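You operate a simulated robot arm through the tools that you are given. There is no shell and no other tool. Be economical: measure what you need, move in short steps, check, and stop when the job is done.

The job below is to be done with a simulated robot arm. You get a single attempt, and the scene is never put back.

JOB
Slide the tailstock up to the bottle and dial the job card's stop.
Fine: lock the tilt with the red knob and the tailstock with the blue one; slide the dial gauge forward.
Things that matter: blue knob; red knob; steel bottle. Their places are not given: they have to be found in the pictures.

The check looks at the end state, three seconds after you hand in, the way a careful person would. Anything else that was tipped, shoved, dropped, spilled or broken makes it a failure.

ROBOT AND FRAMES
A 7-joint arm with a two-finger parallel gripper, fixed in place. Base frame: the origin is at the foot of the arm, x ahead of it, y to its left, z up; the work surface is at about z = 815. Lengths are in mm, angles in degrees, forces in N, time in s.
With the tool pointing down near the work surface it reaches from about 240 to 680 mm from the base axis. Its first joint turns from -66.0 to 66.0 degrees. Payload 2.4 kg.
The TCP is the grasp point between the finger pads, 30 mm short of the fingertips. In the tool frame z runs along the fingers and y along their closing line. The gripper opens to 94 mm. The fingers are 28 mm wide and 10 mm thick; the gripper's body (50 by 96 mm) begins 55 mm behind the TCP.
Orientation is that of the tool frame in the base frame, as [roll, pitch, yaw] about the fixed x, y, z axes, in that order (R = Rz(yaw) Ry(pitch) Rx(roll)). With the fingers straight down and closing along the base's y, the tool's x points along the base's -x, its y along +y and its z along -z.

CONTROLS
- The arm moves only by the tool send_rows. Its argument "targets" is a list of rows, each an object of numbers (a shift or turn left out is 0, a gripper value left out holds the last): "x", "y", "z": the shift along the tool's x, y, z in mm; "wx", "wy", "wz": the turn, a rotation vector about the tool's x, y, z in degrees; "jaw": the gripper command, from -1 (fully open) to 1 (shut), values between in proportion. In form: [{"x": .., "y": .., "z": .., "wx": .., "wy": .., "wz": .., "jaw": ..}, ...]. A call has 1 to 20 rows; each row is the pose to reach, as a shift and turn from the pose commanded when the call began, along the tool's axes at that moment. Rows are played at 5 a second. More than 50 mm and 8.6 degrees between two rows, or a gripper value outside its range, and nothing of the call is played. A pose out of reach is approached as far as the arm can. The call stops where the force on the tool passes 70 N (or 10 N more than at its start, if that is more) or the arm is blocked; 0.2 s more then pass. Each finger travels about 153 mm/s and halts on what it meets, pressing with about 23 N; the grip force reading is that of the motor and also rises with nothing between the fingers. The clock runs only during rows and for 0.2 s after the last one: add rows that repeat a pose to give the fingers time. It gives the time, the measured TCP pose, the force on the tool (base axes), the opening and the grip force at its end, in the units of the frame above (readings bear some noise), with the torque about the TCP (base axes, N m) and any sound that the robot's microphone picked up.
- Cameras (640 x 400 px; columns grow to the right, rows downward): "scene" is fixed at [21.2, 461.9, 1437.6]; the picture's right is [-0.89, -0.45, 0.00], its down [-0.25, 0.51, -0.82] and it looks along [0.37, -0.73, -0.57] (base axes); focal length 324 px, centre (320, 200). "wrist" rides on the gripper at [76, 14, -103] in the tool frame; the picture's right is [-0.18, 0.98, 0.00], its down [-0.75, -0.14, -0.64] and it looks along [-0.63, -0.12, 0.77] (tool axes); focal length 243 px, centre (320, 200).
- capture(camera): a new picture of that camera. The clock stands still meanwhile.
- measure_at(camera, pixels): for up to 12 pixels [column, row] of the newest picture of that camera ("zoom" is the newest enlarged one), the place [x, y, z] in the base frame of the surface seen there, good to about 2 mm, but the place of the scene camera against the robot may be out by one fixed shift of up to 12 mm in any direction. The clock stands still meanwhile.
- zoom(camera, box): a new picture of the part [left, top, right, bottom] of that camera's present view, enlarged. The clock stands still meanwhile.
- job_done(): hands the job in; it is judged then, once.

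Go step by step. Measure first, check grasps and placings, and put right what went wrong. The budget is 80 turns and 46 pictures, counting those below and the enlarged ones. Unless the task says otherwise, let go and move clear before handing in, and close with one line.

The tools are called by a JSON object that holds its "method" and its "body". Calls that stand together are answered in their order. send_rows: Moves the arm, as the interface text tells. Its arguments: {"type":"object","properties":{"targets":{"type":"array","items":{"type":"object","properties":{"x":{"type":"number"},"y":{"type":"number"},"z":{"type":"number"},"wx":{"type":"number"},"wy":{"type":"number"},"wz":{"type":"number"},"jaw":{"type":"number"}}}}},"required":["targets"]} The other tools are called the same way: capture (camera) takes a picture; measure_at (camera, pixels) gives the place of the surface under pixels of a picture; zoom (camera, box) takes an enlarged picture of a part of a camera's view; job_done () hands the job in.

At the start:

```text
t: 0.0
position: [375.3, -201.4, 1213.7]
ee_rot: [-180.0, 0.0, 180.0]
ft_force: [0.3, 0.1, 0.5]
wrist_torque: [-0.01, 0.01, -0.04]
gripper_width: 93.9
grip_force: 0.0
```

scene: 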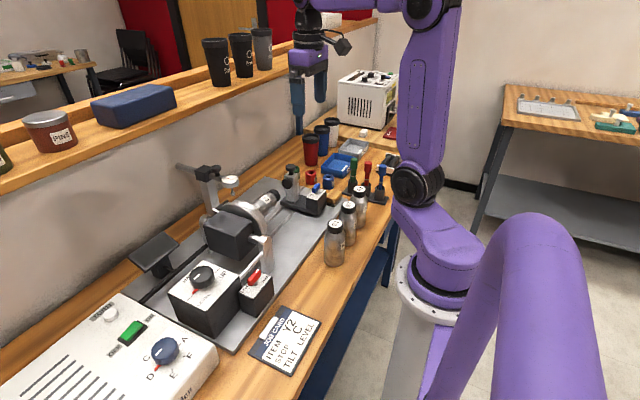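
wrist: 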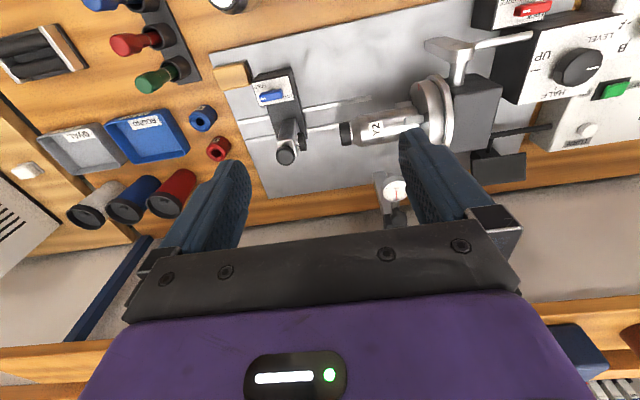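

The pictures show an engraving-like fixture with a job card at scene (285,340), a tailstock with blue lever, a red lever and a dial box. I'll zoom in on these.

{"method": "zoom", "body": {"camera": "scene", "box": [140, 240, 340, 390]}}

{"method": "zoom", "body": {"camera": "scene", "box": [170, 140, 350, 260]}}

{"method": "zoom", "body": {"camera": "wrist", "box": [210, 0, 640, 230]}}

```text
2.67 times, centred on (240, 315) of scene
```

zoom: 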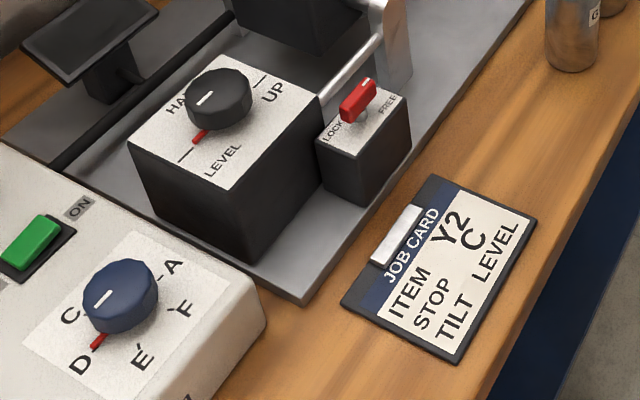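

```text
3.33 times, centred on (260, 200) of scene
```

zoom: 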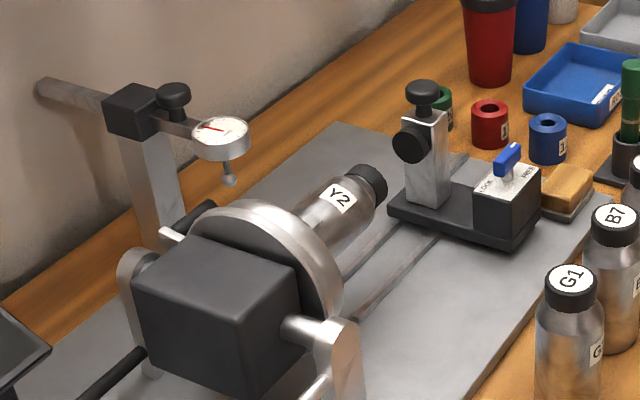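

```text
1.49 times, centred on (425, 115) of wrist
```

zoom: 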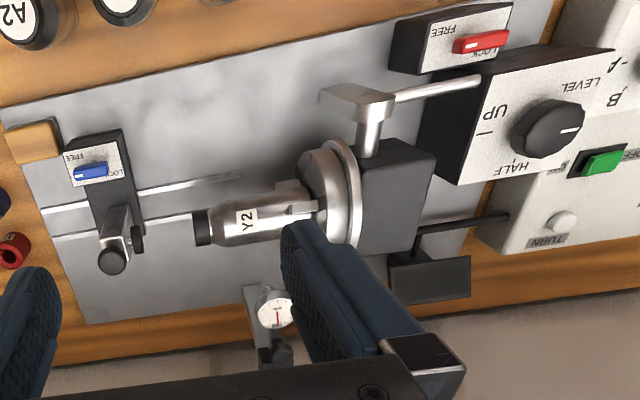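

The tilt dial seems to be at LEVEL already, the stop dial is at D (card says C), and the Y2 bottle is in the chuck. I'll measure the parts in the wrist zoom.

{"method": "measure_at", "body": {"camera": "zoom", "pixels": [[90, 171], [112, 260], [137, 240], [203, 228], [247, 220], [480, 42], [545, 128], [275, 313], [280, 352], [568, 130], [120, 215], [30, 140]]}}

{"method": "measure_at", "body": {"camera": "scene", "pixels": [[165, 345], [164, 368], [178, 340], [182, 366], [228, 177], [230, 182], [186, 167], [218, 168], [210, 200], [254, 277], [304, 187], [312, 188]]}}

```text
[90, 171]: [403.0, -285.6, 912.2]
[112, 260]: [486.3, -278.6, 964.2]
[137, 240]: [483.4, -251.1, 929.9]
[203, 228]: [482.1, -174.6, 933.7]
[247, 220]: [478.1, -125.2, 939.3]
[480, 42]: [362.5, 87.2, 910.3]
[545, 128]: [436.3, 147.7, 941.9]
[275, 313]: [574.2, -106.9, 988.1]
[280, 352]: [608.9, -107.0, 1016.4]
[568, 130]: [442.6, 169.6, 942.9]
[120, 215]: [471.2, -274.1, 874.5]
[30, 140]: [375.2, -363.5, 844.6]
```

```text
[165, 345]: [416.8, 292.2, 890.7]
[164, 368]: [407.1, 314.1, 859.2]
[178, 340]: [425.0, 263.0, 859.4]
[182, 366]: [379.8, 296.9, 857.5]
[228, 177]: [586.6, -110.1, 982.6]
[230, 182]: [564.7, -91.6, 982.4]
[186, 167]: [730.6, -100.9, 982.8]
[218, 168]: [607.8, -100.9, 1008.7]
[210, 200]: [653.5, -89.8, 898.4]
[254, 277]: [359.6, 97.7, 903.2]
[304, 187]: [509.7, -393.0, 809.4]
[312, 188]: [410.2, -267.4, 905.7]
```

The wrist readings put the tailstock at about (403..486, -280) with its nose at y≈-251, and the bottle cap at y≈-180. I'll move the wrist camera to look closely at the tailstock.

{"method": "send_rows", "body": {"targets": [{"x": 25, "y": -26, "z": 31, "jaw": -1}, {"x": 50, "y": -53, "z": 62}, {"x": 75, "y": -79, "z": 94}, {"x": 75, "y": -79, "z": 94}]}}

{"method": "capture", "body": {"camera": "wrist"}}

{"method": "zoom", "body": {"camera": "wrist", "box": [240, 60, 480, 210]}}

```text
t: 1.0
position: [300.3, -281.7, 1119.2]
ee_rot: [180.0, 0.0, -180.0]
ft_force: [-0.1, 0.2, -0.3]
wrist_torque: [0.0, 0.0, 0.02]
gripper_width: 94.0
grip_force: 0.1
```

```text
40 pictures are left
```

wrist: 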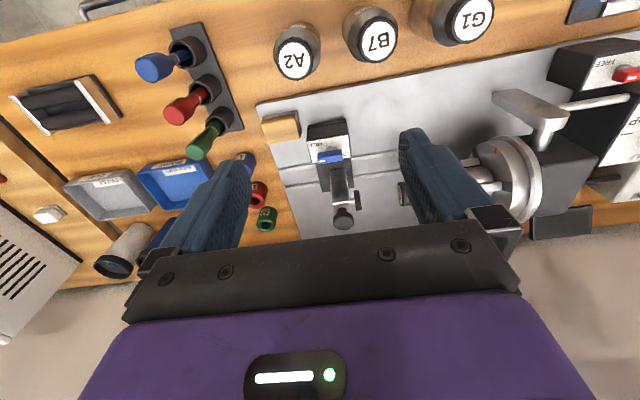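

```text
2.67 times, centred on (360, 135) of wrist
```

zoom: 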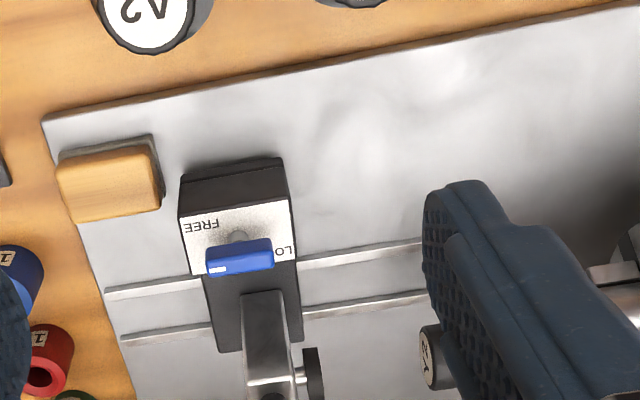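

The blue bar's white mark points at FREE (zoom (215,268)). I want a nearer view of the labels, so I go 119 mm lower.

{"method": "send_rows", "body": {"targets": [{"z": 40}, {"z": 80}, {"z": 119}, {"z": 119}]}}

{"method": "zoom", "body": {"camera": "wrist", "box": [240, 80, 440, 230]}}

```text
t: 2.0
position: [300.0, -279.5, 1001.8]
ee_rot: [180.0, 0.0, -180.0]
ft_force: [0.4, -0.2, 0.7]
wrist_torque: [0.0, -0.02, 0.0]
gripper_width: 94.0
grip_force: 0.0
```

```text
2.67 times, centred on (340, 155) of wrist
```

zoom: 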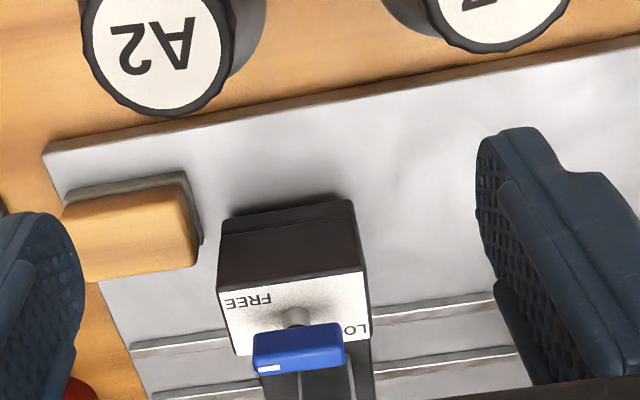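

The white mark is at the -y end of the blue bar. I'll measure bar, labels and box to get the geometry.

{"method": "measure_at", "body": {"camera": "zoom", "pixels": [[268, 345], [335, 335], [248, 301], [357, 330], [296, 312], [222, 292], [362, 272], [235, 354], [370, 335], [245, 206], [350, 204], [352, 380]]}}

{"method": "capture", "body": {"camera": "wrist"}}

```text
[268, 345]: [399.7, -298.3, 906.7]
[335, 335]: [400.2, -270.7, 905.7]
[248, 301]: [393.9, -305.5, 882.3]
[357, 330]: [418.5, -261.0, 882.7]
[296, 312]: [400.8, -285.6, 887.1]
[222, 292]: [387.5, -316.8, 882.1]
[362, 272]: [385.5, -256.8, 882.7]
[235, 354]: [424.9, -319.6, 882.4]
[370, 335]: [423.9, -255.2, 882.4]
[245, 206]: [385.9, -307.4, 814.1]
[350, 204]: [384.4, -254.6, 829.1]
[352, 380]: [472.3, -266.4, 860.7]
```

```text
37 pictures are left
```

wrist: 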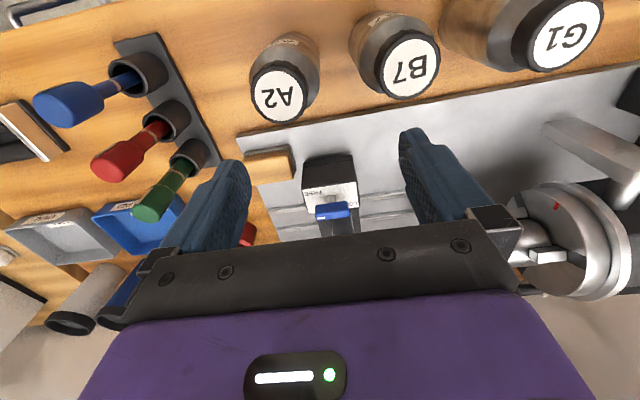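

Box spans x 386–424, y −319…−256, top 882; the bar tops out about 912. I'll straddle the box with the open fingers (closing along y) and grip it to slide the tailstock.

{"method": "send_rows", "body": {"targets": [{"x": -40, "y": -4}, {"x": -80, "y": -7}, {"x": -105, "y": -8}, {"x": -105, "y": -8, "z": 40}, {"x": -105, "y": -8, "z": 80}, {"x": -105, "y": -8, "z": 112}, {"x": -105, "y": -8, "z": 112}]}}

{"method": "zoom", "body": {"camera": "scene", "box": [200, 120, 380, 240]}}

```text
t: 3.6
position: [404.9, -288.0, 889.7]
ee_rot: [-180.0, 0.0, -180.0]
ft_force: [0.3, 0.2, -0.1]
wrist_torque: [-0.01, 0.0, -0.04]
gripper_width: 94.0
grip_force: 0.0
```

```text
3.33 times, centred on (290, 180) of scene
```

zoom: 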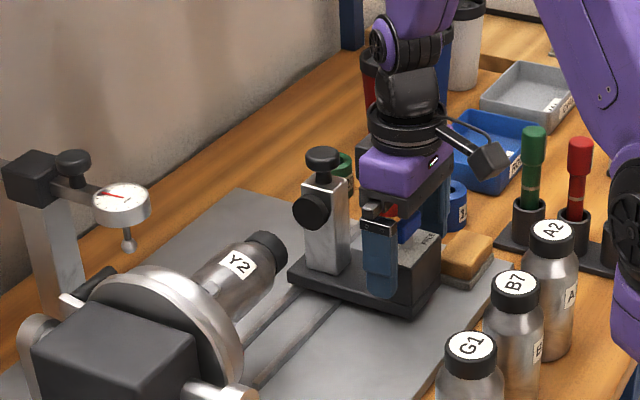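

Fingers straddle the box cleanly (scene zoom (380,260)). Close on it and move gently a few mm toward +y.

{"method": "send_rows", "body": {"targets": [{"jaw": 0.2}, {"jaw": 0.5}, {"jaw": 0.5}, {"y": 5, "jaw": 0.5}, {"y": 15}, {"y": 25}, {"y": 25}]}}

```text
t: 5.2
position: [405.5, -263.9, 889.3]
ee_rot: [180.0, 0.1, -180.0]
ft_force: [-3.1, -6.3, -13.6]
wrist_torque: [-0.91, -1.02, 0.33]
gripper_width: 65.8
grip_force: 45.4
```

It slides freely. I'll go another 20 mm and look.

{"method": "send_rows", "body": {"targets": [{"y": 10}, {"y": 20}, {"y": 20}]}}

{"method": "zoom", "body": {"camera": "scene", "box": [200, 120, 380, 240]}}

```text
t: 6.0
position: [405.9, -243.9, 890.4]
ee_rot: [180.0, 0.0, 180.0]
ft_force: [-4.8, -4.8, 5.1]
wrist_torque: [-0.45, 0.2, -0.03]
gripper_width: 65.6
grip_force: 44.9
```

```text
3.33 times, centred on (290, 180) of scene
```

zoom: 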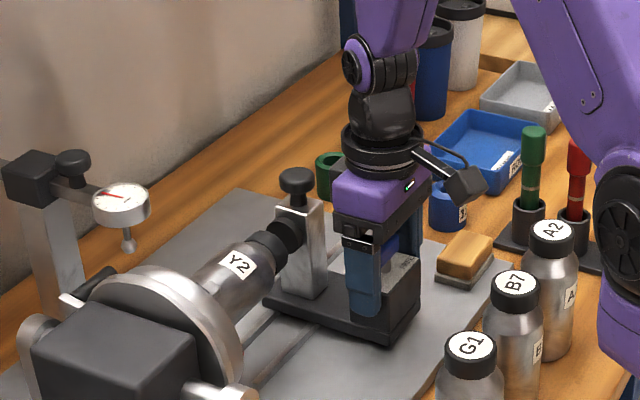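

The nose is close to the cap (275,240). I'll creep in small steps and watch the force.

{"method": "send_rows", "body": {"targets": [{"y": 2}, {"y": 4}, {"y": 4}]}}

{"method": "zoom", "body": {"camera": "scene", "box": [250, 165, 310, 205]}}

```text
t: 6.8
position: [405.8, -237.6, 890.5]
ee_rot: [180.0, -0.1, -180.0]
ft_force: [-5.4, -4.2, 11.8]
wrist_torque: [0.05, 0.77, -0.23]
gripper_width: 65.7
grip_force: 44.9
```

```text
10.00 times, centred on (280, 185) of scene
```

zoom: 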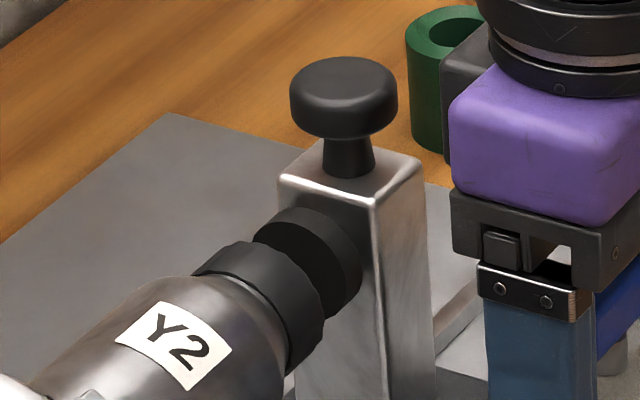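

It looks nearly touching. Continue in 3 mm steps, watching fy.

{"method": "send_rows", "body": {"targets": [{"y": 1.5}, {"y": 3}, {"y": 3}]}}

{"method": "send_rows", "body": {"targets": [{"y": 1.5}, {"y": 3}, {"y": 3}]}}

```text
t: 7.6
position: [405.6, -235.4, 888.4]
ee_rot: [-180.0, 0.1, 180.0]
ft_force: [-5.6, -4.2, 20.6]
wrist_torque: [0.06, 0.88, -0.22]
gripper_width: 65.7
grip_force: 45.0
```

```text
t: 8.4
position: [405.8, -233.3, 889.4]
ee_rot: [-180.0, 0.0, 179.9]
ft_force: [-9.5, -5.0, 29.4]
wrist_torque: [-0.17, 0.35, -0.18]
gripper_width: 66.1
grip_force: 44.9
```

fy is still low but fz is rising; check the picture before going on.

{"method": "zoom", "body": {"camera": "scene", "box": [250, 165, 310, 205]}}

{"method": "capture", "body": {"camera": "wrist"}}

```text
10.00 times, centred on (280, 185) of scene
```

zoom: 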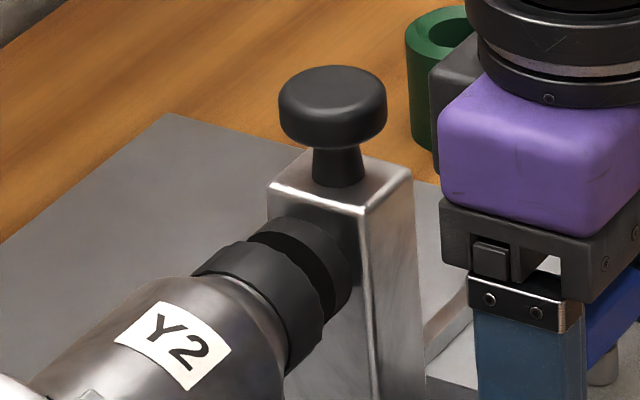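

```text
32 pictures are left
```

wrist: 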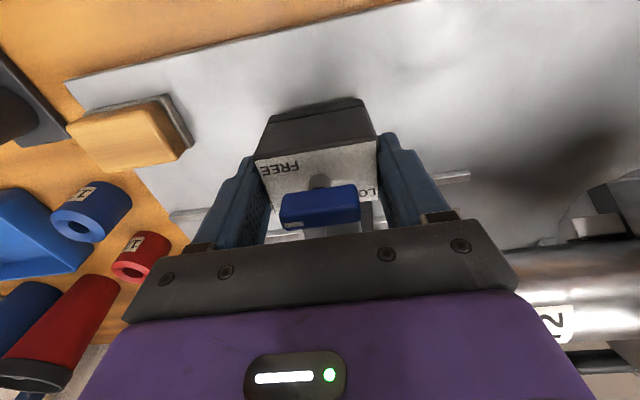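

A small gap remains at (265,240). Release and regrip to shed the built-up vertical force, then continue.

{"method": "send_rows", "body": {"targets": [{"jaw": -0.3}, {"jaw": -0.3}, {"jaw": 0.5}, {"jaw": 0.5}, {"jaw": 0.5}]}}

{"method": "send_rows", "body": {"targets": [{"y": 1.5}, {"y": 3}, {"y": 3}]}}

{"method": "send_rows", "body": {"targets": [{"y": 1}, {"y": 2}, {"y": 2}]}}

```text
t: 9.6
position: [405.1, -231.9, 890.2]
ee_rot: [180.0, -0.1, 180.0]
ft_force: [-9.8, 0.6, 36.2]
wrist_torque: [0.02, -0.17, -0.24]
gripper_width: 65.8
grip_force: 44.5
```

```text
t: 10.4
position: [406.9, -231.8, 889.5]
ee_rot: [-179.9, 0.1, -180.0]
ft_force: [-6.1, -5.0, 32.1]
wrist_torque: [-0.45, 0.13, -0.17]
gripper_width: 65.7
grip_force: 45.2
```

```text
t: 11.2
position: [406.8, -227.1, 890.1]
ee_rot: [-179.9, 0.2, 179.9]
ft_force: [-4.9, -4.6, 24.2]
wrist_torque: [-0.61, -0.81, 0.01]
gripper_width: 65.8
grip_force: 44.8
```

fy is still just sliding friction (~−5 N). Continue creeping.

{"method": "send_rows", "body": {"targets": [{"y": 1}, {"y": 2}, {"y": 2}]}}

{"method": "send_rows", "body": {"targets": [{"y": 1}, {"y": 2}, {"y": 2}]}}

{"method": "zoom", "body": {"camera": "scene", "box": [250, 165, 310, 205]}}

```text
t: 12.0
position: [405.7, -226.0, 889.5]
ee_rot: [180.0, 0.1, -179.9]
ft_force: [0.3, -3.5, 23.4]
wrist_torque: [-0.33, -0.42, 0.04]
gripper_width: 65.4
grip_force: 45.0
```

```text
t: 12.8
position: [405.5, -223.7, 888.5]
ee_rot: [-180.0, 0.1, 180.0]
ft_force: [-0.5, -3.8, 20.9]
wrist_torque: [-0.57, -0.64, 0.13]
gripper_width: 65.8
grip_force: 45.1
```

```text
10.00 times, centred on (280, 185) of scene
```

zoom: 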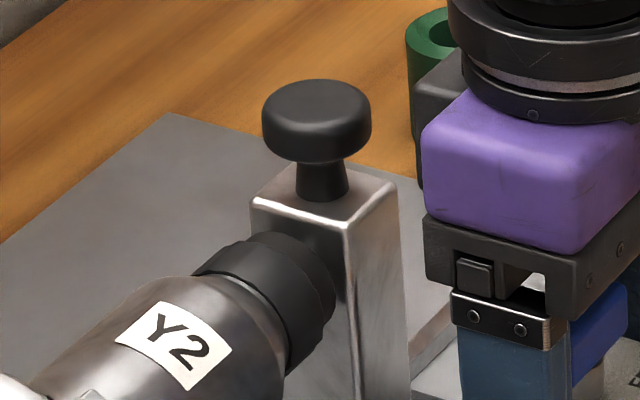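

Nearly touching now. Continue in 1.5 mm steps until fy rises.

{"method": "send_rows", "body": {"targets": [{"y": 0.8}, {"y": 1.5}, {"y": 1.5}]}}

{"method": "send_rows", "body": {"targets": [{"y": 0.8}, {"y": 1.5}, {"y": 1.5}]}}

```text
t: 13.6
position: [406.2, -222.3, 890.5]
ee_rot: [179.8, 0.1, -179.9]
ft_force: [1.2, -9.8, 22.2]
wrist_torque: [0.03, 0.16, 0.3]
gripper_width: 66.0
grip_force: 45.4
```

```text
t: 14.4
position: [406.5, -222.6, 888.9]
ee_rot: [-180.0, 0.1, -180.0]
ft_force: [0.0, -22.4, 17.6]
wrist_torque: [-0.51, 0.66, 0.68]
gripper_width: 66.0
grip_force: 44.2
```

Contact: fy jumped to −22 N while y stopped at −222. Release, back up, and look at the blue bar.

{"method": "send_rows", "body": {"targets": [{"jaw": -0.8}, {"jaw": -0.8}, {"z": -40, "jaw": -0.8}, {"z": -80}, {"x": 40, "z": -110}, {"x": 90, "z": -110}, {"x": 90, "z": -110}]}}

{"method": "zoom", "body": {"camera": "wrist", "box": [240, 80, 440, 230]}}

{"method": "measure_at", "body": {"camera": "zoom", "pixels": [[268, 345], [335, 335], [248, 301], [357, 330], [296, 312], [280, 330], [325, 325]]}}

{"method": "zoom", "body": {"camera": "scene", "box": [250, 165, 340, 225]}}

```text
t: 16.0
position: [315.3, -221.9, 999.6]
ee_rot: [-179.9, -0.1, -180.0]
ft_force: [-0.2, 0.2, -0.2]
wrist_torque: [-0.01, 0.01, -0.01]
gripper_width: 84.8
grip_force: 0.1
```

```text
2.67 times, centred on (340, 155) of wrist
```

zoom: 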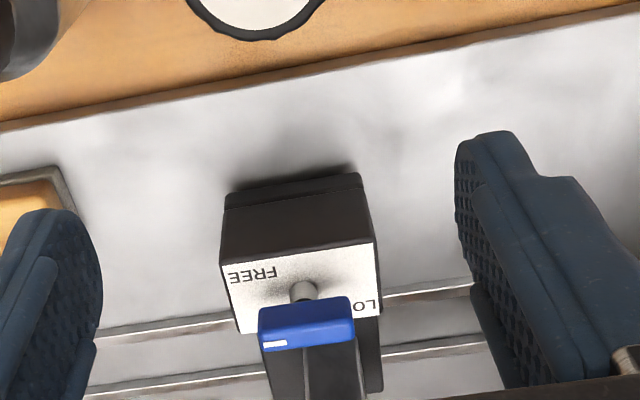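

```text
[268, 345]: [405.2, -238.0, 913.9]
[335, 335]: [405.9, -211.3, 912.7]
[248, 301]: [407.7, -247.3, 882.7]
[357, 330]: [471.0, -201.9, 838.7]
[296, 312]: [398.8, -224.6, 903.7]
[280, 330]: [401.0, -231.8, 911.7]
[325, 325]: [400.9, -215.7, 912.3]
```

```text
6.67 times, centred on (295, 195) of scene
```

zoom: 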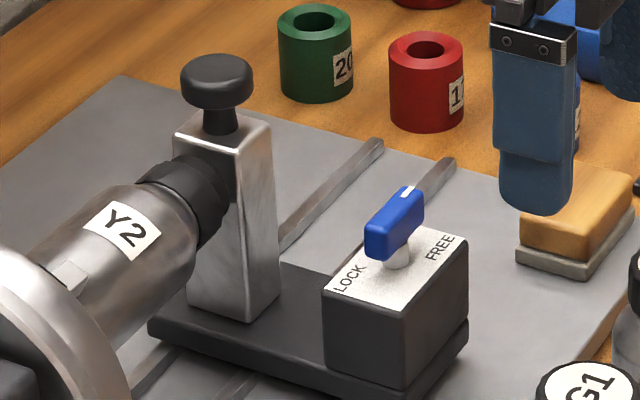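

The bar centre is about (404, −224, top 912), and the tailstock stays at the cap. I'll turn the wrist 90° (clockwise from above) above the bar with a half-open jaw.

{"method": "send_rows", "body": {"targets": [{"x": -8, "wz": 8.2, "jaw": -0.1}, {"x": -16, "wz": 16.4}, {"x": -24, "wz": 24.6}, {"x": -32, "wz": 32.8}, {"x": -40, "wz": 41}, {"x": -48, "wz": 49.2}, {"x": -56, "wz": 57.4}, {"x": -64, "wz": 65.6}, {"x": -72, "wz": 73.8}, {"x": -80, "wz": 82}, {"x": -89, "y": -2, "wz": 90}, {"x": -89, "y": -2, "wz": 90}]}}

{"method": "capture", "body": {"camera": "wrist"}}

```text
t: 18.6
position: [403.6, -223.0, 998.7]
ee_rot: [180.0, 0.1, 89.9]
ft_force: [1.2, -0.6, -0.2]
wrist_torque: [0.02, -0.03, 0.02]
gripper_width: 51.8
grip_force: 0.1
```

```text
28 pictures are left
```

wrist: 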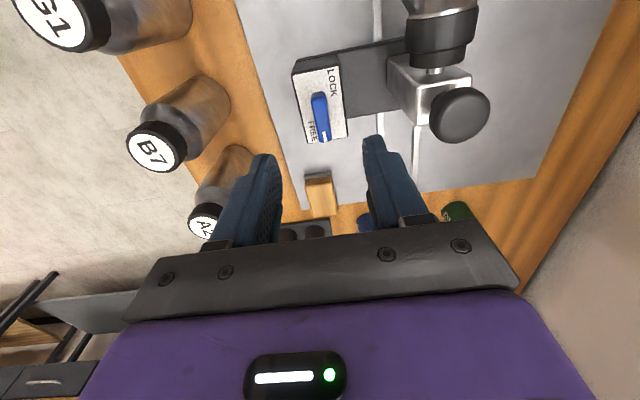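

Good view of the labels from the other side; zoom on it at (320,100).

{"method": "zoom", "body": {"camera": "wrist", "box": [270, 50, 370, 150]}}

{"method": "measure_at", "body": {"camera": "wrist", "pixels": [[317, 97], [325, 138], [320, 117], [315, 127], [333, 80], [444, 110]]}}

```text
4.00 times, centred on (320, 100) of wrist
```

zoom: 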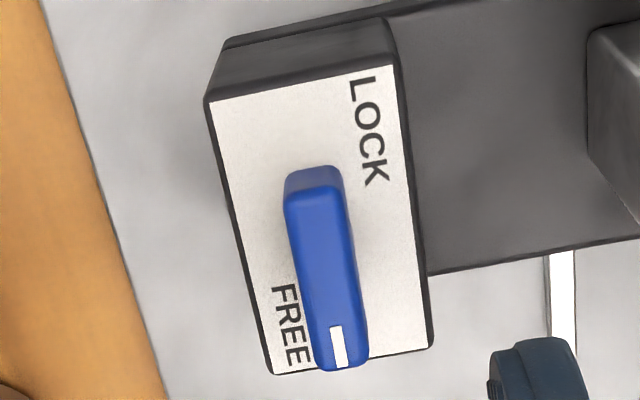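

```text
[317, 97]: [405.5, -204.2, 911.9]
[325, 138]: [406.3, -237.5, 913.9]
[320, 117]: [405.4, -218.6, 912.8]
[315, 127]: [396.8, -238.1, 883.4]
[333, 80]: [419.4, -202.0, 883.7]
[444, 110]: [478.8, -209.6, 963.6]
```

The bar is centred about (405.5, −222). Descend to TCP z≈917, then close on the bar.

{"method": "send_rows", "body": {"targets": [{"x": 1, "y": 2, "z": 40}, {"x": 1, "y": 2, "z": 70}, {"x": 1, "y": 2, "z": 82}, {"x": 1, "y": 2, "z": 82, "jaw": 0.4}, {"x": 1, "y": 2, "z": 82, "jaw": 0.8}, {"x": 1, "y": 2, "z": 82, "jaw": 0.9}, {"x": 1, "y": 2, "z": 82, "jaw": 0.9}]}}

```text
t: 20.2
position: [405.5, -222.5, 918.8]
ee_rot: [180.0, -0.1, 90.0]
ft_force: [-10.2, 0.7, 14.8]
wrist_torque: [0.16, 0.05, 0.0]
gripper_width: 11.9
grip_force: 45.5
```

Bar gripped (11.9 mm). Turn counter-clockwise from above, 40° first.

{"method": "send_rows", "body": {"targets": [{"wz": -8}, {"wz": -16}, {"wz": -24}, {"wz": -32}, {"wz": -40}, {"wz": -40}]}}

```text
t: 21.6
position: [406.0, -222.2, 919.1]
ee_rot: [180.0, 0.1, 130.1]
ft_force: [-16.8, -4.3, 44.4]
wrist_torque: [0.7, 0.88, 0.01]
gripper_width: 11.8
grip_force: 44.8
```

fz has built up (44 N); I relieve it by 2 mm up and continue another 50°.

{"method": "send_rows", "body": {"targets": [{"z": -2}, {"z": -2, "wz": -8}, {"z": -2, "wz": -16}, {"z": -2, "wz": -24}, {"z": -2, "wz": -32}, {"z": -2, "wz": -40}, {"z": -2, "wz": -48}, {"z": -2, "wz": -48}]}}

{"method": "capture", "body": {"camera": "wrist"}}

```text
t: 23.4
position: [405.6, -221.7, 917.5]
ee_rot: [180.0, -0.3, 178.0]
ft_force: [-11.8, -19.9, -36.1]
wrist_torque: [-0.62, 0.19, 0.01]
gripper_width: 12.0
grip_force: 44.5
```

```text
26 pictures are left
```

wrist: 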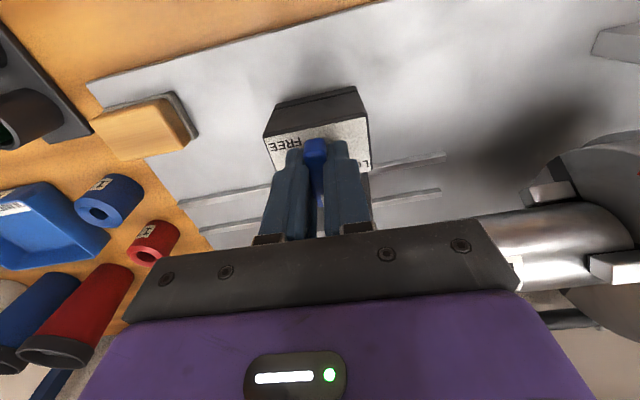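

The bar follows, now pointing +x (88°). Probe further 16° to see if there is a stop.

{"method": "send_rows", "body": {"targets": [{"z": 1, "wz": -4}, {"z": 1, "wz": -8}, {"z": 1, "wz": -12}, {"z": 1, "wz": -16}, {"z": 1, "wz": -16}]}}

```text
t: 24.6
position: [406.9, -222.7, 918.9]
ee_rot: [-179.9, 0.2, -166.2]
ft_force: [-9.0, -13.2, -8.6]
wrist_torque: [-0.13, -0.02, -1.69]
gripper_width: 17.5
grip_force: 44.9
```

Torque −1.7 N·m and the opening widening to 17.5 mm show a hard stop at about 90°, so it is in LOCK. Turn back, release, lift, look.

{"method": "send_rows", "body": {"targets": [{"wz": 6, "jaw": 0.3}, {"wz": 12, "jaw": 0.2}, {"wz": 14, "jaw": 0.1}, {"wz": 14, "z": -30, "jaw": 0.1}, {"wz": 14, "z": -70}, {"wz": 14, "z": -100}, {"wz": 14, "z": -100}]}}

{"method": "zoom", "body": {"camera": "scene", "box": [250, 165, 340, 225]}}

```text
t: 26.2
position: [405.8, -221.7, 1018.2]
ee_rot: [180.0, -0.1, 180.0]
ft_force: [-0.1, -0.1, 0.9]
wrist_torque: [0.02, 0.01, -0.01]
gripper_width: 42.4
grip_force: 0.0
```

```text
6.67 times, centred on (295, 195) of scene
```

zoom: 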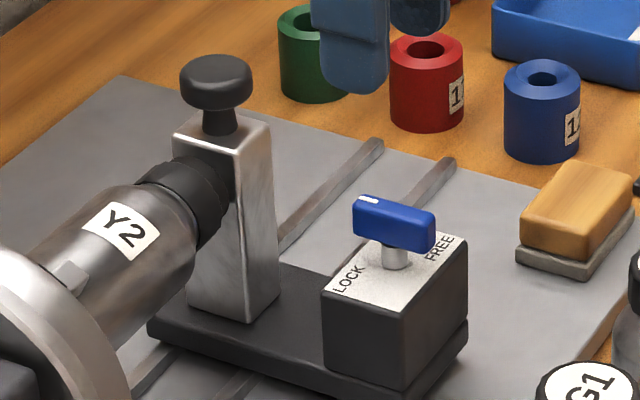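

Blue is at LOCK (mark points +x) and the tailstock still touches the cap. Now travel over to the red knob and tilt dial.

{"method": "send_rows", "body": {"targets": [{"z": -40}, {"x": 30, "z": -60}, {"x": 60, "y": 30, "z": -60}, {"x": 90, "y": 70, "z": -60}, {"x": 115, "y": 115, "z": -60}, {"x": 120, "y": 160, "z": -60}, {"x": 120, "y": 205, "z": -60}, {"x": 120, "y": 250, "z": -60}, {"x": 120, "y": 290, "z": -50}, {"x": 120, "y": 325, "z": -30}, {"x": 120, "y": 325, "z": -30}]}}

{"method": "capture", "body": {"camera": "wrist"}}

```text
refused: row 5 steps farther than a row can; nothing moved
```

```text
24 pictures are left
```

wrist: 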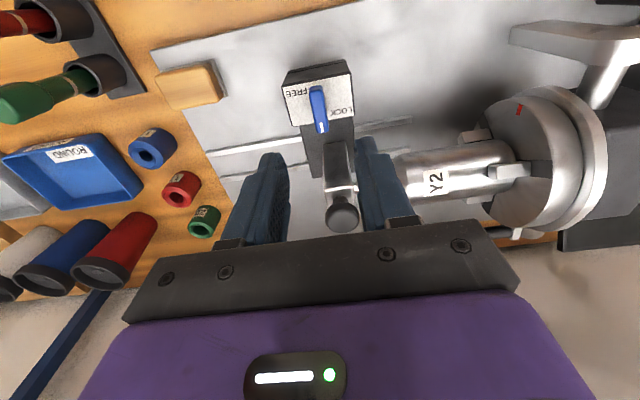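

The view confirms the blue bar aligned along x, white mark far end. One row was too long; resend with shorter steps.

{"method": "send_rows", "body": {"targets": [{"z": -40}, {"x": 30, "z": -60}, {"x": 60, "y": 30, "z": -60}, {"x": 85, "y": 65, "z": -60}, {"x": 105, "y": 105, "z": -60}, {"x": 118, "y": 150, "z": -60}, {"x": 120, "y": 195, "z": -60}, {"x": 120, "y": 240, "z": -60}, {"x": 120, "y": 285, "z": -50}, {"x": 120, "y": 325, "z": -30}, {"x": 120, "y": 325, "z": -30}]}}

{"method": "capture", "body": {"camera": "wrist"}}

```text
t: 28.6
position: [285.5, 103.0, 1048.9]
ee_rot: [180.0, 0.0, 179.9]
ft_force: [-0.2, 0.9, 0.0]
wrist_torque: [-0.03, -0.01, 0.02]
gripper_width: 42.2
grip_force: 0.1
```

```text
23 pictures are left
```

wrist: 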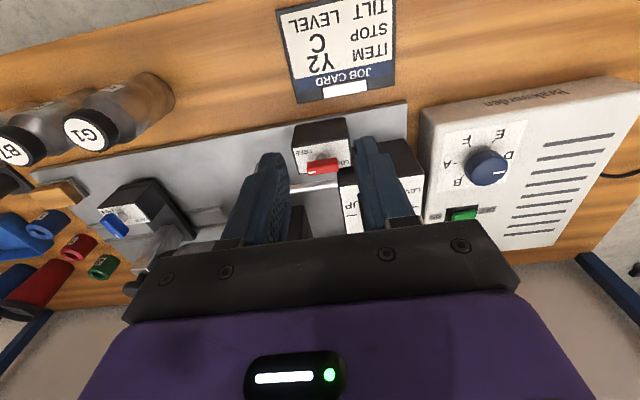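

Red knob, tilt dial and stop dial are in view; zoom for details.

{"method": "zoom", "body": {"camera": "wrist", "box": [280, 110, 440, 220]}}

{"method": "measure_at", "body": {"camera": "wrist", "pixels": [[312, 167], [333, 164], [322, 163], [300, 152], [346, 150], [488, 158], [484, 172], [472, 165], [505, 165], [488, 162]]}}

{"method": "zoom", "body": {"camera": "wrist", "box": [420, 110, 560, 230]}}

```text
3.64 times, centred on (360, 165) of wrist
```

zoom: 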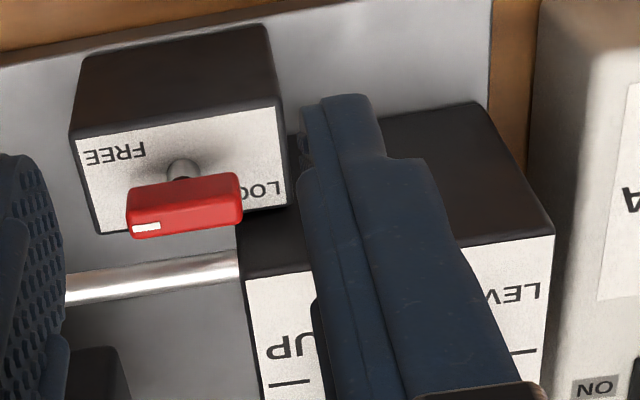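

```text
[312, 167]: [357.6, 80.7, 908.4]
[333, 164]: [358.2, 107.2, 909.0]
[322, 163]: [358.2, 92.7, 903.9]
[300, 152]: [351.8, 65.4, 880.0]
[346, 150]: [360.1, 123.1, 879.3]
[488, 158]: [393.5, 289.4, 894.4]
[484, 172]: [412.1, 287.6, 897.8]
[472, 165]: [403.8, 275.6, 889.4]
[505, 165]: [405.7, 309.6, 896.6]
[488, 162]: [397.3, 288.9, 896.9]
```

```text
3.33 times, centred on (490, 170) of wrist
```

zoom: 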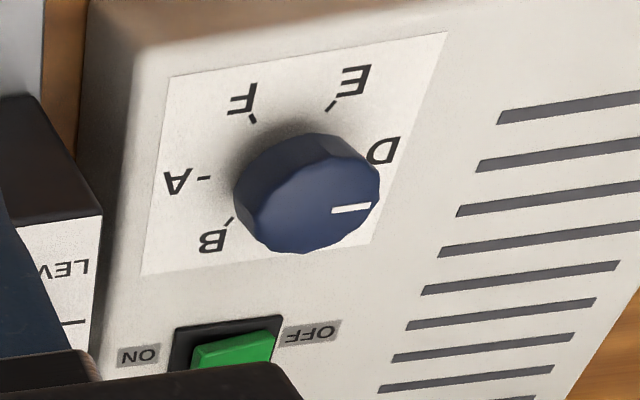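

Stop dial is at D, so C is one step clockwise from above. For red I check the clearances around its box first.

{"method": "measure_at", "body": {"camera": "wrist", "pixels": [[349, 187], [321, 188], [347, 177], [352, 205], [312, 189], [397, 145], [415, 180]]}}

{"method": "send_rows", "body": {"targets": [{"x": -7, "y": -1, "wz": 8.2, "jaw": 0.35}, {"x": -14, "y": -2, "wz": 16.4}, {"x": -21, "y": -3, "wz": 24.6}, {"x": -28, "y": -4, "wz": 32.8}, {"x": -35, "y": -5, "wz": 41}, {"x": -42, "y": -6, "wz": 49.2}, {"x": -49, "y": -7, "wz": 57.4}, {"x": -56, "y": -8, "wz": 65.6}, {"x": -63, "y": -9, "wz": 73.8}, {"x": -70, "y": -9, "wz": 82}, {"x": -76, "y": -9, "wz": 90}, {"x": -76, "y": -9, "wz": 90}]}}

{"method": "capture", "body": {"camera": "wrist"}}

```text
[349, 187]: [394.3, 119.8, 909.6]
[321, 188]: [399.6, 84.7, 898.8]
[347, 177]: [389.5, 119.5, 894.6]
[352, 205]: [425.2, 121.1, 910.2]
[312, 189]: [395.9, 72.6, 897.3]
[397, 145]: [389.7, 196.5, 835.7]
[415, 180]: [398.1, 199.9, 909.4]
```

```text
t: 31.2
position: [363.1, 94.9, 1048.1]
ee_rot: [-180.0, 0.0, 89.9]
ft_force: [0.2, -0.7, -0.2]
wrist_torque: [0.0, -0.05, -0.04]
gripper_width: 30.5
grip_force: 0.0
```

```text
20 pictures are left
```

wrist: 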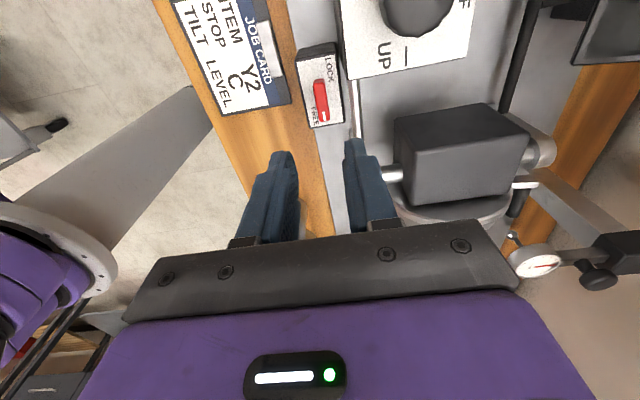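

Rod at x≈396 is close, so I use a narrower opening. Measure the red bar from here.

{"method": "measure_at", "body": {"camera": "wrist", "pixels": [[319, 84], [322, 118], [321, 100], [316, 100], [326, 100], [356, 115], [357, 135]]}}

```text
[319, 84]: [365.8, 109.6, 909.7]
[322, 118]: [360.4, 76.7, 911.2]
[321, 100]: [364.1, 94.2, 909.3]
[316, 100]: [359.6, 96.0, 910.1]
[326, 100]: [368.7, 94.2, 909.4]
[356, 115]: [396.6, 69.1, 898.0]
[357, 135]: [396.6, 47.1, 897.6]
```

Bar centre ≈ (363.5, 94), top 910. Descend with a 26 mm opening and close.

{"method": "send_rows", "body": {"targets": [{"x": -1, "z": 45, "jaw": 0.44}, {"x": -1, "z": 90}, {"x": -1, "z": 120}, {"x": -1, "z": 132}, {"x": -1, "z": 132, "jaw": 0.8}, {"x": -1, "z": 132, "jaw": 0.9}, {"x": -1, "z": 132, "jaw": 0.9}]}}

```text
t: 32.8
position: [364.7, 93.6, 917.1]
ee_rot: [179.9, 0.1, 90.0]
ft_force: [4.6, 1.5, -5.3]
wrist_torque: [0.48, -0.04, -0.03]
gripper_width: 11.8
grip_force: 45.0
```

Gripped (11.8 mm). Turn CCW 44° first.

{"method": "send_rows", "body": {"targets": [{"wz": -8}, {"wz": -16}, {"wz": -24}, {"wz": -32}, {"wz": -40}, {"wz": -44}]}}

{"method": "send_rows", "body": {"targets": [{"wz": -8}, {"wz": -16}, {"wz": -24}, {"wz": -32}, {"wz": -40}, {"wz": -46}, {"wz": -46}]}}

```text
t: 34.2
position: [363.1, 93.8, 916.8]
ee_rot: [-180.0, 0.0, 134.2]
ft_force: [0.1, 5.3, 30.6]
wrist_torque: [0.57, 0.64, -0.05]
gripper_width: 11.7
grip_force: 45.0
```

```text
t: 35.8
position: [363.2, 92.6, 917.0]
ee_rot: [-179.9, -0.1, 180.0]
ft_force: [-0.6, -17.3, 26.1]
wrist_torque: [-0.39, -1.0, -0.03]
gripper_width: 12.0
grip_force: 45.4
```

90° turned without slip. Push to the stop.

{"method": "send_rows", "body": {"targets": [{"wz": -4}, {"wz": -8}, {"wz": -12}, {"wz": -14}, {"wz": -14}]}}

```text
t: 37.0
position: [360.7, 92.8, 916.9]
ee_rot: [180.0, -0.2, -166.2]
ft_force: [-5.2, -27.0, 18.3]
wrist_torque: [-0.35, 0.28, -1.72]
gripper_width: 18.1
grip_force: 45.2
```

Stop reached again (torque −1.7, slip to 18 mm): red locked. Release, lift, and check.

{"method": "send_rows", "body": {"targets": [{"wz": 6, "jaw": 0.44}, {"wz": 12, "jaw": 0.4}, {"wz": 14, "jaw": 0.35}, {"wz": 14, "z": -30}, {"wz": 14, "z": -70}, {"wz": 14, "z": -110}, {"wz": 14, "z": -130, "x": 20, "y": 35}, {"wz": 14, "z": -130, "x": 40, "y": 70}, {"wz": 14, "z": -130, "x": 50, "y": 110}, {"wz": 14, "z": -130, "x": 50, "y": 150}, {"wz": 14, "z": -130, "x": 50, "y": 190}, {"wz": 14, "z": -130, "x": 50, "y": 190}]}}

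{"method": "capture", "body": {"camera": "wrist"}}

{"method": "zoom", "body": {"camera": "scene", "box": [140, 240, 290, 350]}}

```text
t: 39.6
position: [268.4, 265.8, 1048.4]
ee_rot: [180.0, 0.0, -180.0]
ft_force: [0.7, -0.1, 0.3]
wrist_torque: [0.01, 0.0, 0.01]
gripper_width: 30.7
grip_force: 0.0
```

```text
19 pictures are left
```

wrist: 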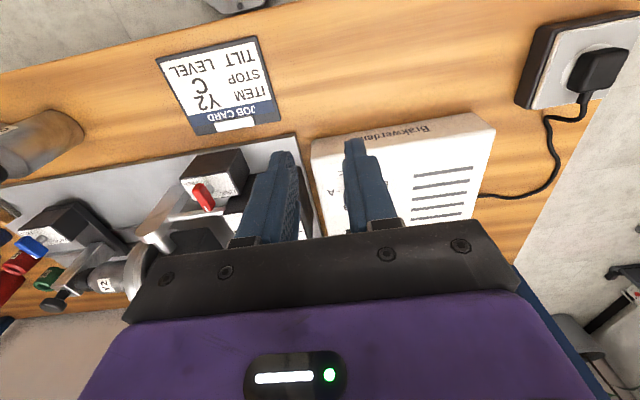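

```text
3.64 times, centred on (215, 295) of scene
```

zoom: 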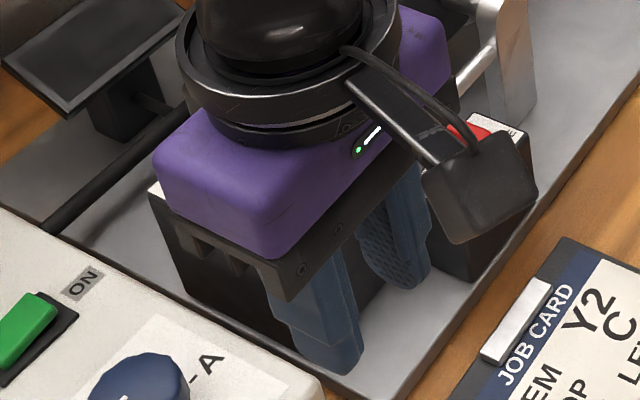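

The finger hides the dial; shift to (300, 293) with the jaw open to frame it.

{"method": "send_rows", "body": {"targets": [{"x": -16, "y": 14, "jaw": -0.5}, {"x": -32, "y": 27, "jaw": -0.5}, {"x": -32, "y": 27, "jaw": -0.5}]}}

{"method": "zoom", "body": {"camera": "wrist", "box": [240, 100, 420, 220]}}

```text
t: 40.4
position: [301.6, 294.0, 1047.4]
ee_rot: [-180.0, 0.0, -180.0]
ft_force: [0.3, -0.5, 0.5]
wrist_torque: [0.0, -0.02, -0.01]
gripper_width: 70.5
grip_force: 0.0
```

```text
3.33 times, centred on (330, 160) of wrist
```

zoom: 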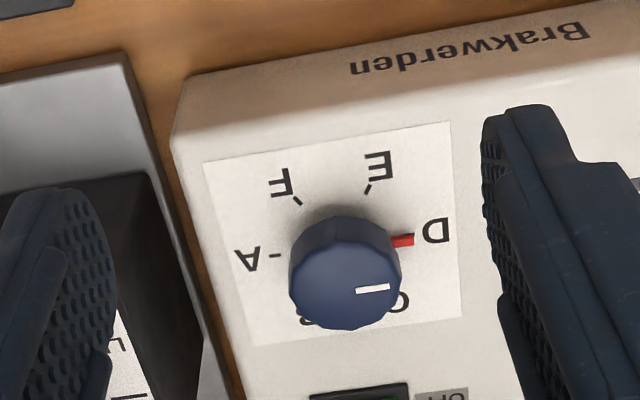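

{"method": "measure_at", "body": {"camera": "zoom", "pixels": [[295, 275], [396, 275], [345, 250], [340, 325], [345, 287], [435, 230], [245, 260], [380, 165], [280, 183], [400, 300], [375, 288], [410, 240]]}}

```text
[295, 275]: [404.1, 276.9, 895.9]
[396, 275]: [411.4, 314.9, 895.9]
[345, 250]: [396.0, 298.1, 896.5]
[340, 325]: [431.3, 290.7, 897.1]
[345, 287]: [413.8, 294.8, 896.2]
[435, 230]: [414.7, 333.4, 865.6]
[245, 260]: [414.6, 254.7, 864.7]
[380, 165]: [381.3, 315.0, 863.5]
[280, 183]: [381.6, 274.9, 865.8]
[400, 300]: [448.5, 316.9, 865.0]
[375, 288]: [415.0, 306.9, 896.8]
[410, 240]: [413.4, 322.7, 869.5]
```

Knob centre ≈ (414.6, 294.5), top 896, panel 865; C lies 60° clockwise from D. I go above with −30° yaw, descend to z 907 and close.

{"method": "send_rows", "body": {"targets": [{"x": -38, "y": 0.5, "wz": -8}, {"x": -76, "y": 0.5, "wz": -16}, {"x": -113, "y": 0.5, "wz": -24}, {"x": -113, "y": 0.5, "z": 40, "wz": -30}, {"x": -113, "y": 0.5, "z": 80, "wz": -30}, {"x": -113, "y": 0.5, "z": 115, "wz": -30}, {"x": -113, "y": 0.5, "z": 140, "wz": -30}, {"x": -113, "y": 0.5, "z": 140, "wz": -30}]}}

{"method": "zoom", "body": {"camera": "scene", "box": [100, 290, 250, 400]}}

```text
t: 42.2
position: [412.0, 293.9, 906.6]
ee_rot: [180.0, 0.0, -150.1]
ft_force: [1.0, -0.2, 0.4]
wrist_torque: [0.03, -0.01, 0.0]
gripper_width: 70.7
grip_force: 0.0
```

```text
3.64 times, centred on (175, 345) of scene
```

zoom: 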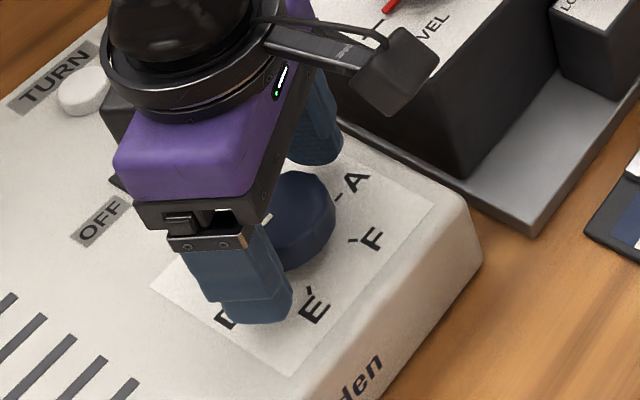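

Fingers straddle the knob. Nudge 2 mm in +x, close.

{"method": "send_rows", "body": {"targets": [{"x": -2, "y": -0.5}, {"x": -2, "y": -0.5, "jaw": 0.1}, {"x": -2, "y": -0.5, "jaw": 0.5}, {"x": -2, "y": -0.5, "jaw": 0.5}]}}

{"method": "send_rows", "body": {"targets": [{"wz": 8}, {"wz": 16}, {"wz": 24}, {"wz": 32}, {"wz": 40}, {"wz": 48}, {"wz": 56}, {"wz": 60}, {"wz": 60}]}}

```text
t: 43.2
position: [416.4, 294.8, 906.1]
ee_rot: [179.9, 0.0, -149.9]
ft_force: [-3.2, 6.8, -1.5]
wrist_torque: [0.2, 0.09, 0.03]
gripper_width: 43.4
grip_force: 44.8
```

```text
t: 45.2
position: [414.7, 295.3, 905.5]
ee_rot: [180.0, 0.0, 150.0]
ft_force: [-2.0, 19.4, -9.3]
wrist_torque: [0.61, 0.06, 0.03]
gripper_width: 43.4
grip_force: 44.9
```

Turned 60°. Release, lift, and look.

{"method": "send_rows", "body": {"targets": [{"jaw": -0.5}, {"jaw": -0.5}, {"z": -40}, {"z": -80}, {"z": -120, "wz": -8}, {"z": -140, "wz": -16, "x": 32, "y": -18}, {"z": -140, "wz": -24, "x": 64, "y": -37}, {"z": -140, "wz": -30, "x": 97, "y": -56}, {"z": -140, "wz": -30, "x": 97, "y": -56}]}}

{"method": "zoom", "body": {"camera": "wrist", "box": [240, 100, 420, 220]}}

{"method": "zoom", "body": {"camera": "scene", "box": [100, 240, 300, 390]}}

```text
t: 47.2
position: [303.0, 295.2, 1046.2]
ee_rot: [-179.9, 0.0, -179.9]
ft_force: [0.0, -1.2, 0.2]
wrist_torque: [-0.02, -0.01, 0.01]
gripper_width: 70.6
grip_force: 0.1
```

```text
3.33 times, centred on (330, 160) of wrist
```

zoom: 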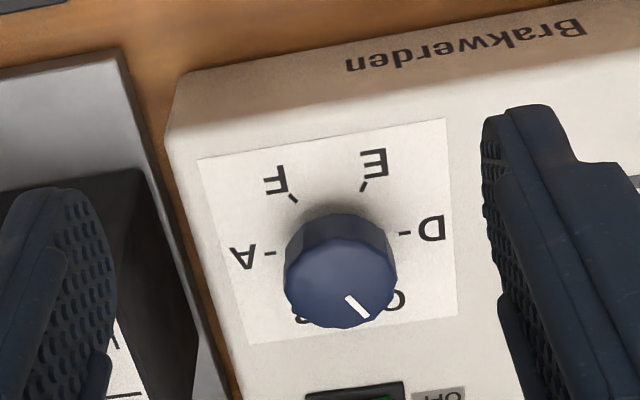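

```text
2.67 times, centred on (200, 315) of scene
```

zoom: 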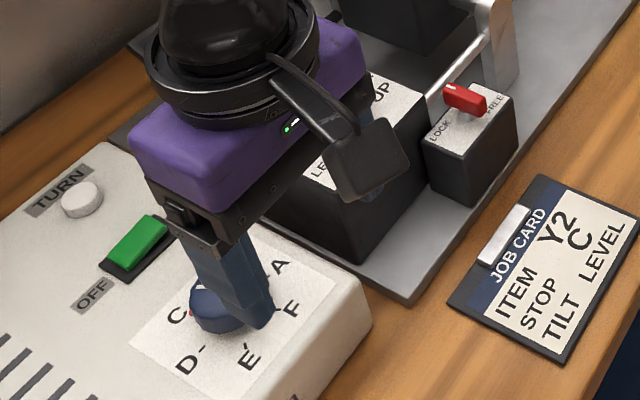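

The mark now points toward C. Measure its angle.

{"method": "measure_at", "body": {"camera": "zoom", "pixels": [[190, 314]]}}

{"method": "measure_at", "body": {"camera": "wrist", "pixels": [[337.9, 189.5], [342.9, 194.7]]}}

```text
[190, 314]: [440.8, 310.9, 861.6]
```

```text
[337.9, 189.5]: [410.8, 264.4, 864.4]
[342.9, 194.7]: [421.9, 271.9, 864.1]
```

By geometry the mark is about 61° from D, i.e. on C. Next, go look at the dial gauge.

{"method": "send_rows", "body": {"targets": [{"z": -35, "y": -20}, {"z": -64, "y": -55}, {"z": -64, "y": -100}, {"z": -64, "y": -145}, {"z": -64, "y": -190}, {"z": -64, "y": -235}, {"z": -64, "x": -20, "y": -278}, {"z": -64, "x": -50, "y": -315}, {"z": -64, "x": -80, "y": -350}, {"z": -64, "x": -115, "y": -380}, {"z": -64, "x": -160, "y": -395}, {"z": -64, "x": -160, "y": -395}]}}

{"method": "capture", "body": {"camera": "wrist"}}

{"method": "zoom", "body": {"camera": "scene", "box": [160, 130, 310, 230]}}

```text
t: 49.8
position: [463.2, -101.8, 1110.8]
ee_rot: [180.0, 0.0, -180.0]
ft_force: [0.6, -0.1, 0.0]
wrist_torque: [0.02, -0.01, 0.0]
gripper_width: 70.8
grip_force: 0.0
```

```text
13 pictures are left
```

wrist: 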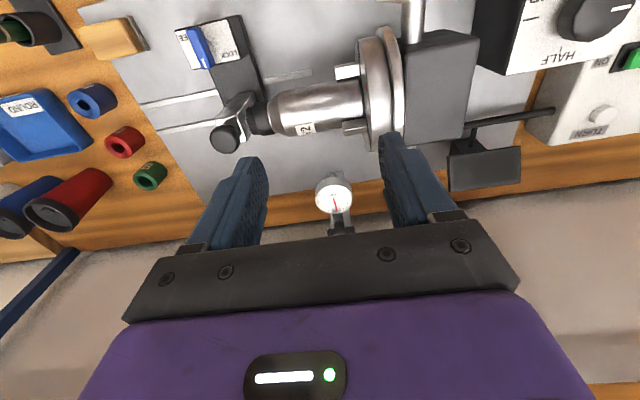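

```text
4.00 times, centred on (235, 180) of scene
```

zoom: 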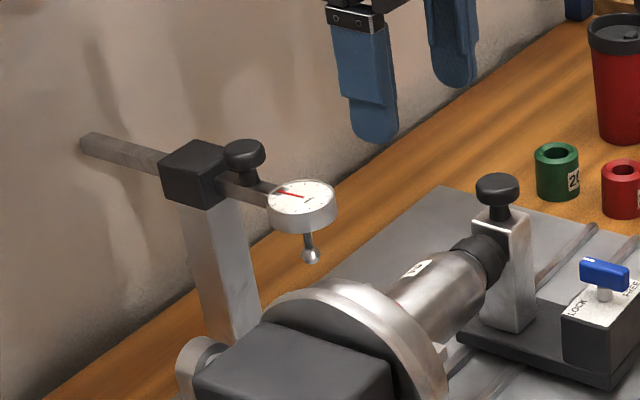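

The chuck has turned with the stop dial (indexing), as expected. Measure the gauge disc, its bar and the bottle.

{"method": "measure_at", "body": {"camera": "wrist", "pixels": [[334, 194], [317, 196], [350, 192], [333, 179], [336, 210], [342, 222], [340, 235], [320, 95], [320, 108]]}}

{"method": "measure_at", "body": {"camera": "zoom", "pixels": [[302, 195], [310, 256], [302, 225], [308, 238], [252, 190], [90, 143], [244, 150], [205, 165], [410, 285], [430, 270], [335, 200], [268, 200]]}}

```text
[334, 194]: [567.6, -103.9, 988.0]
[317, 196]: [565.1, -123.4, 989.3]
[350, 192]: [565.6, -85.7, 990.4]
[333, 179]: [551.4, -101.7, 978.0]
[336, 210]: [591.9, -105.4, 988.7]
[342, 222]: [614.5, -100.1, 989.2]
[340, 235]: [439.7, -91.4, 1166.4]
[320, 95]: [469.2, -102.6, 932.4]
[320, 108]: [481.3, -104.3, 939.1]
```

```text
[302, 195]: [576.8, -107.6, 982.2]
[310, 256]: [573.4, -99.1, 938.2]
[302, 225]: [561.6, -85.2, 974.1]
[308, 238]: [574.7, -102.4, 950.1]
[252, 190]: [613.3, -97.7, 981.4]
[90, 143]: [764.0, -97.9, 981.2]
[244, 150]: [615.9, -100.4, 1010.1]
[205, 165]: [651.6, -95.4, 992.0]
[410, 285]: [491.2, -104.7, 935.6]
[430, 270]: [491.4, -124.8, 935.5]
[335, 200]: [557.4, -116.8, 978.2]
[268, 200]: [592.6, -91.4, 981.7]
```

Gauge disc: centre ≈ (571, −104.5), 40 mm across, top ~989; bottle axis x≈482. Check chuck clearance at the forward position.

{"method": "measure_at", "body": {"camera": "wrist", "pixels": [[368, 60], [370, 90], [347, 71], [353, 127], [375, 120], [380, 75], [398, 80], [300, 110], [310, 85], [310, 133]]}}

```text
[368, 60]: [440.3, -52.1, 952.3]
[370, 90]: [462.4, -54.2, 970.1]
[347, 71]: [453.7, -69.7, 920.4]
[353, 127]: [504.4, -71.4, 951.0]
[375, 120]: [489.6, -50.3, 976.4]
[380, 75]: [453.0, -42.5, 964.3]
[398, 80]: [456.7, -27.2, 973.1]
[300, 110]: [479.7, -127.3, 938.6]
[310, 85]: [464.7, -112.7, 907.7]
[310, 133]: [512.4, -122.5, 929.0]
```

Clearances are fine (chuck face at y≈−55). Move over the gauge, descend to z≈1004 and close on the disc.

{"method": "send_rows", "body": {"targets": [{"x": -45, "y": -2}, {"x": -90, "y": -2.5}, {"x": -108, "y": -2.7}, {"x": -108, "y": -2.7, "z": 40}, {"x": -108, "y": -2.7, "z": 80}, {"x": -108, "y": -2.7, "z": 105}, {"x": -108, "y": -2.7, "z": 105}]}}

{"method": "zoom", "body": {"camera": "scene", "box": [160, 130, 310, 230]}}

```text
t: 51.4
position: [571.6, -103.5, 1006.4]
ee_rot: [-180.0, 0.0, -179.9]
ft_force: [-0.3, 0.3, -0.1]
wrist_torque: [-0.02, -0.04, 0.02]
gripper_width: 70.7
grip_force: 0.0
```

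```text
4.00 times, centred on (235, 180) of scene
```

zoom: 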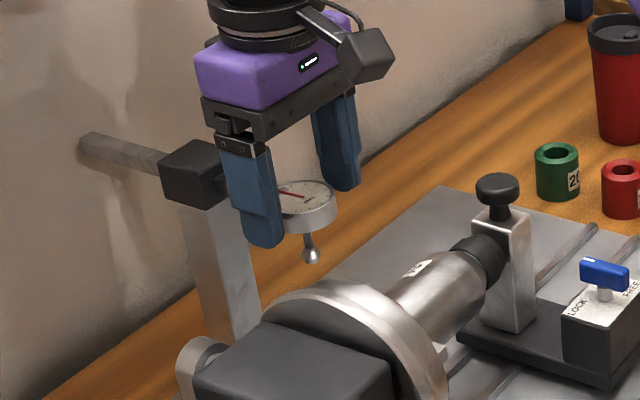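

Fingers straddle the disc. Close and pull 15 mm toward −x as a test.

{"method": "send_rows", "body": {"targets": [{"jaw": 0.0}, {"jaw": 0.5}, {"jaw": 0.5}, {"x": 5}, {"x": 10}, {"x": 15}, {"x": 15}]}}

```text
t: 53.0
position: [556.7, -105.3, 1005.3]
ee_rot: [180.0, 0.0, 180.0]
ft_force: [0.3, -6.6, -4.0]
wrist_torque: [-0.21, -0.24, -0.06]
gripper_width: 44.7
grip_force: 44.8
```

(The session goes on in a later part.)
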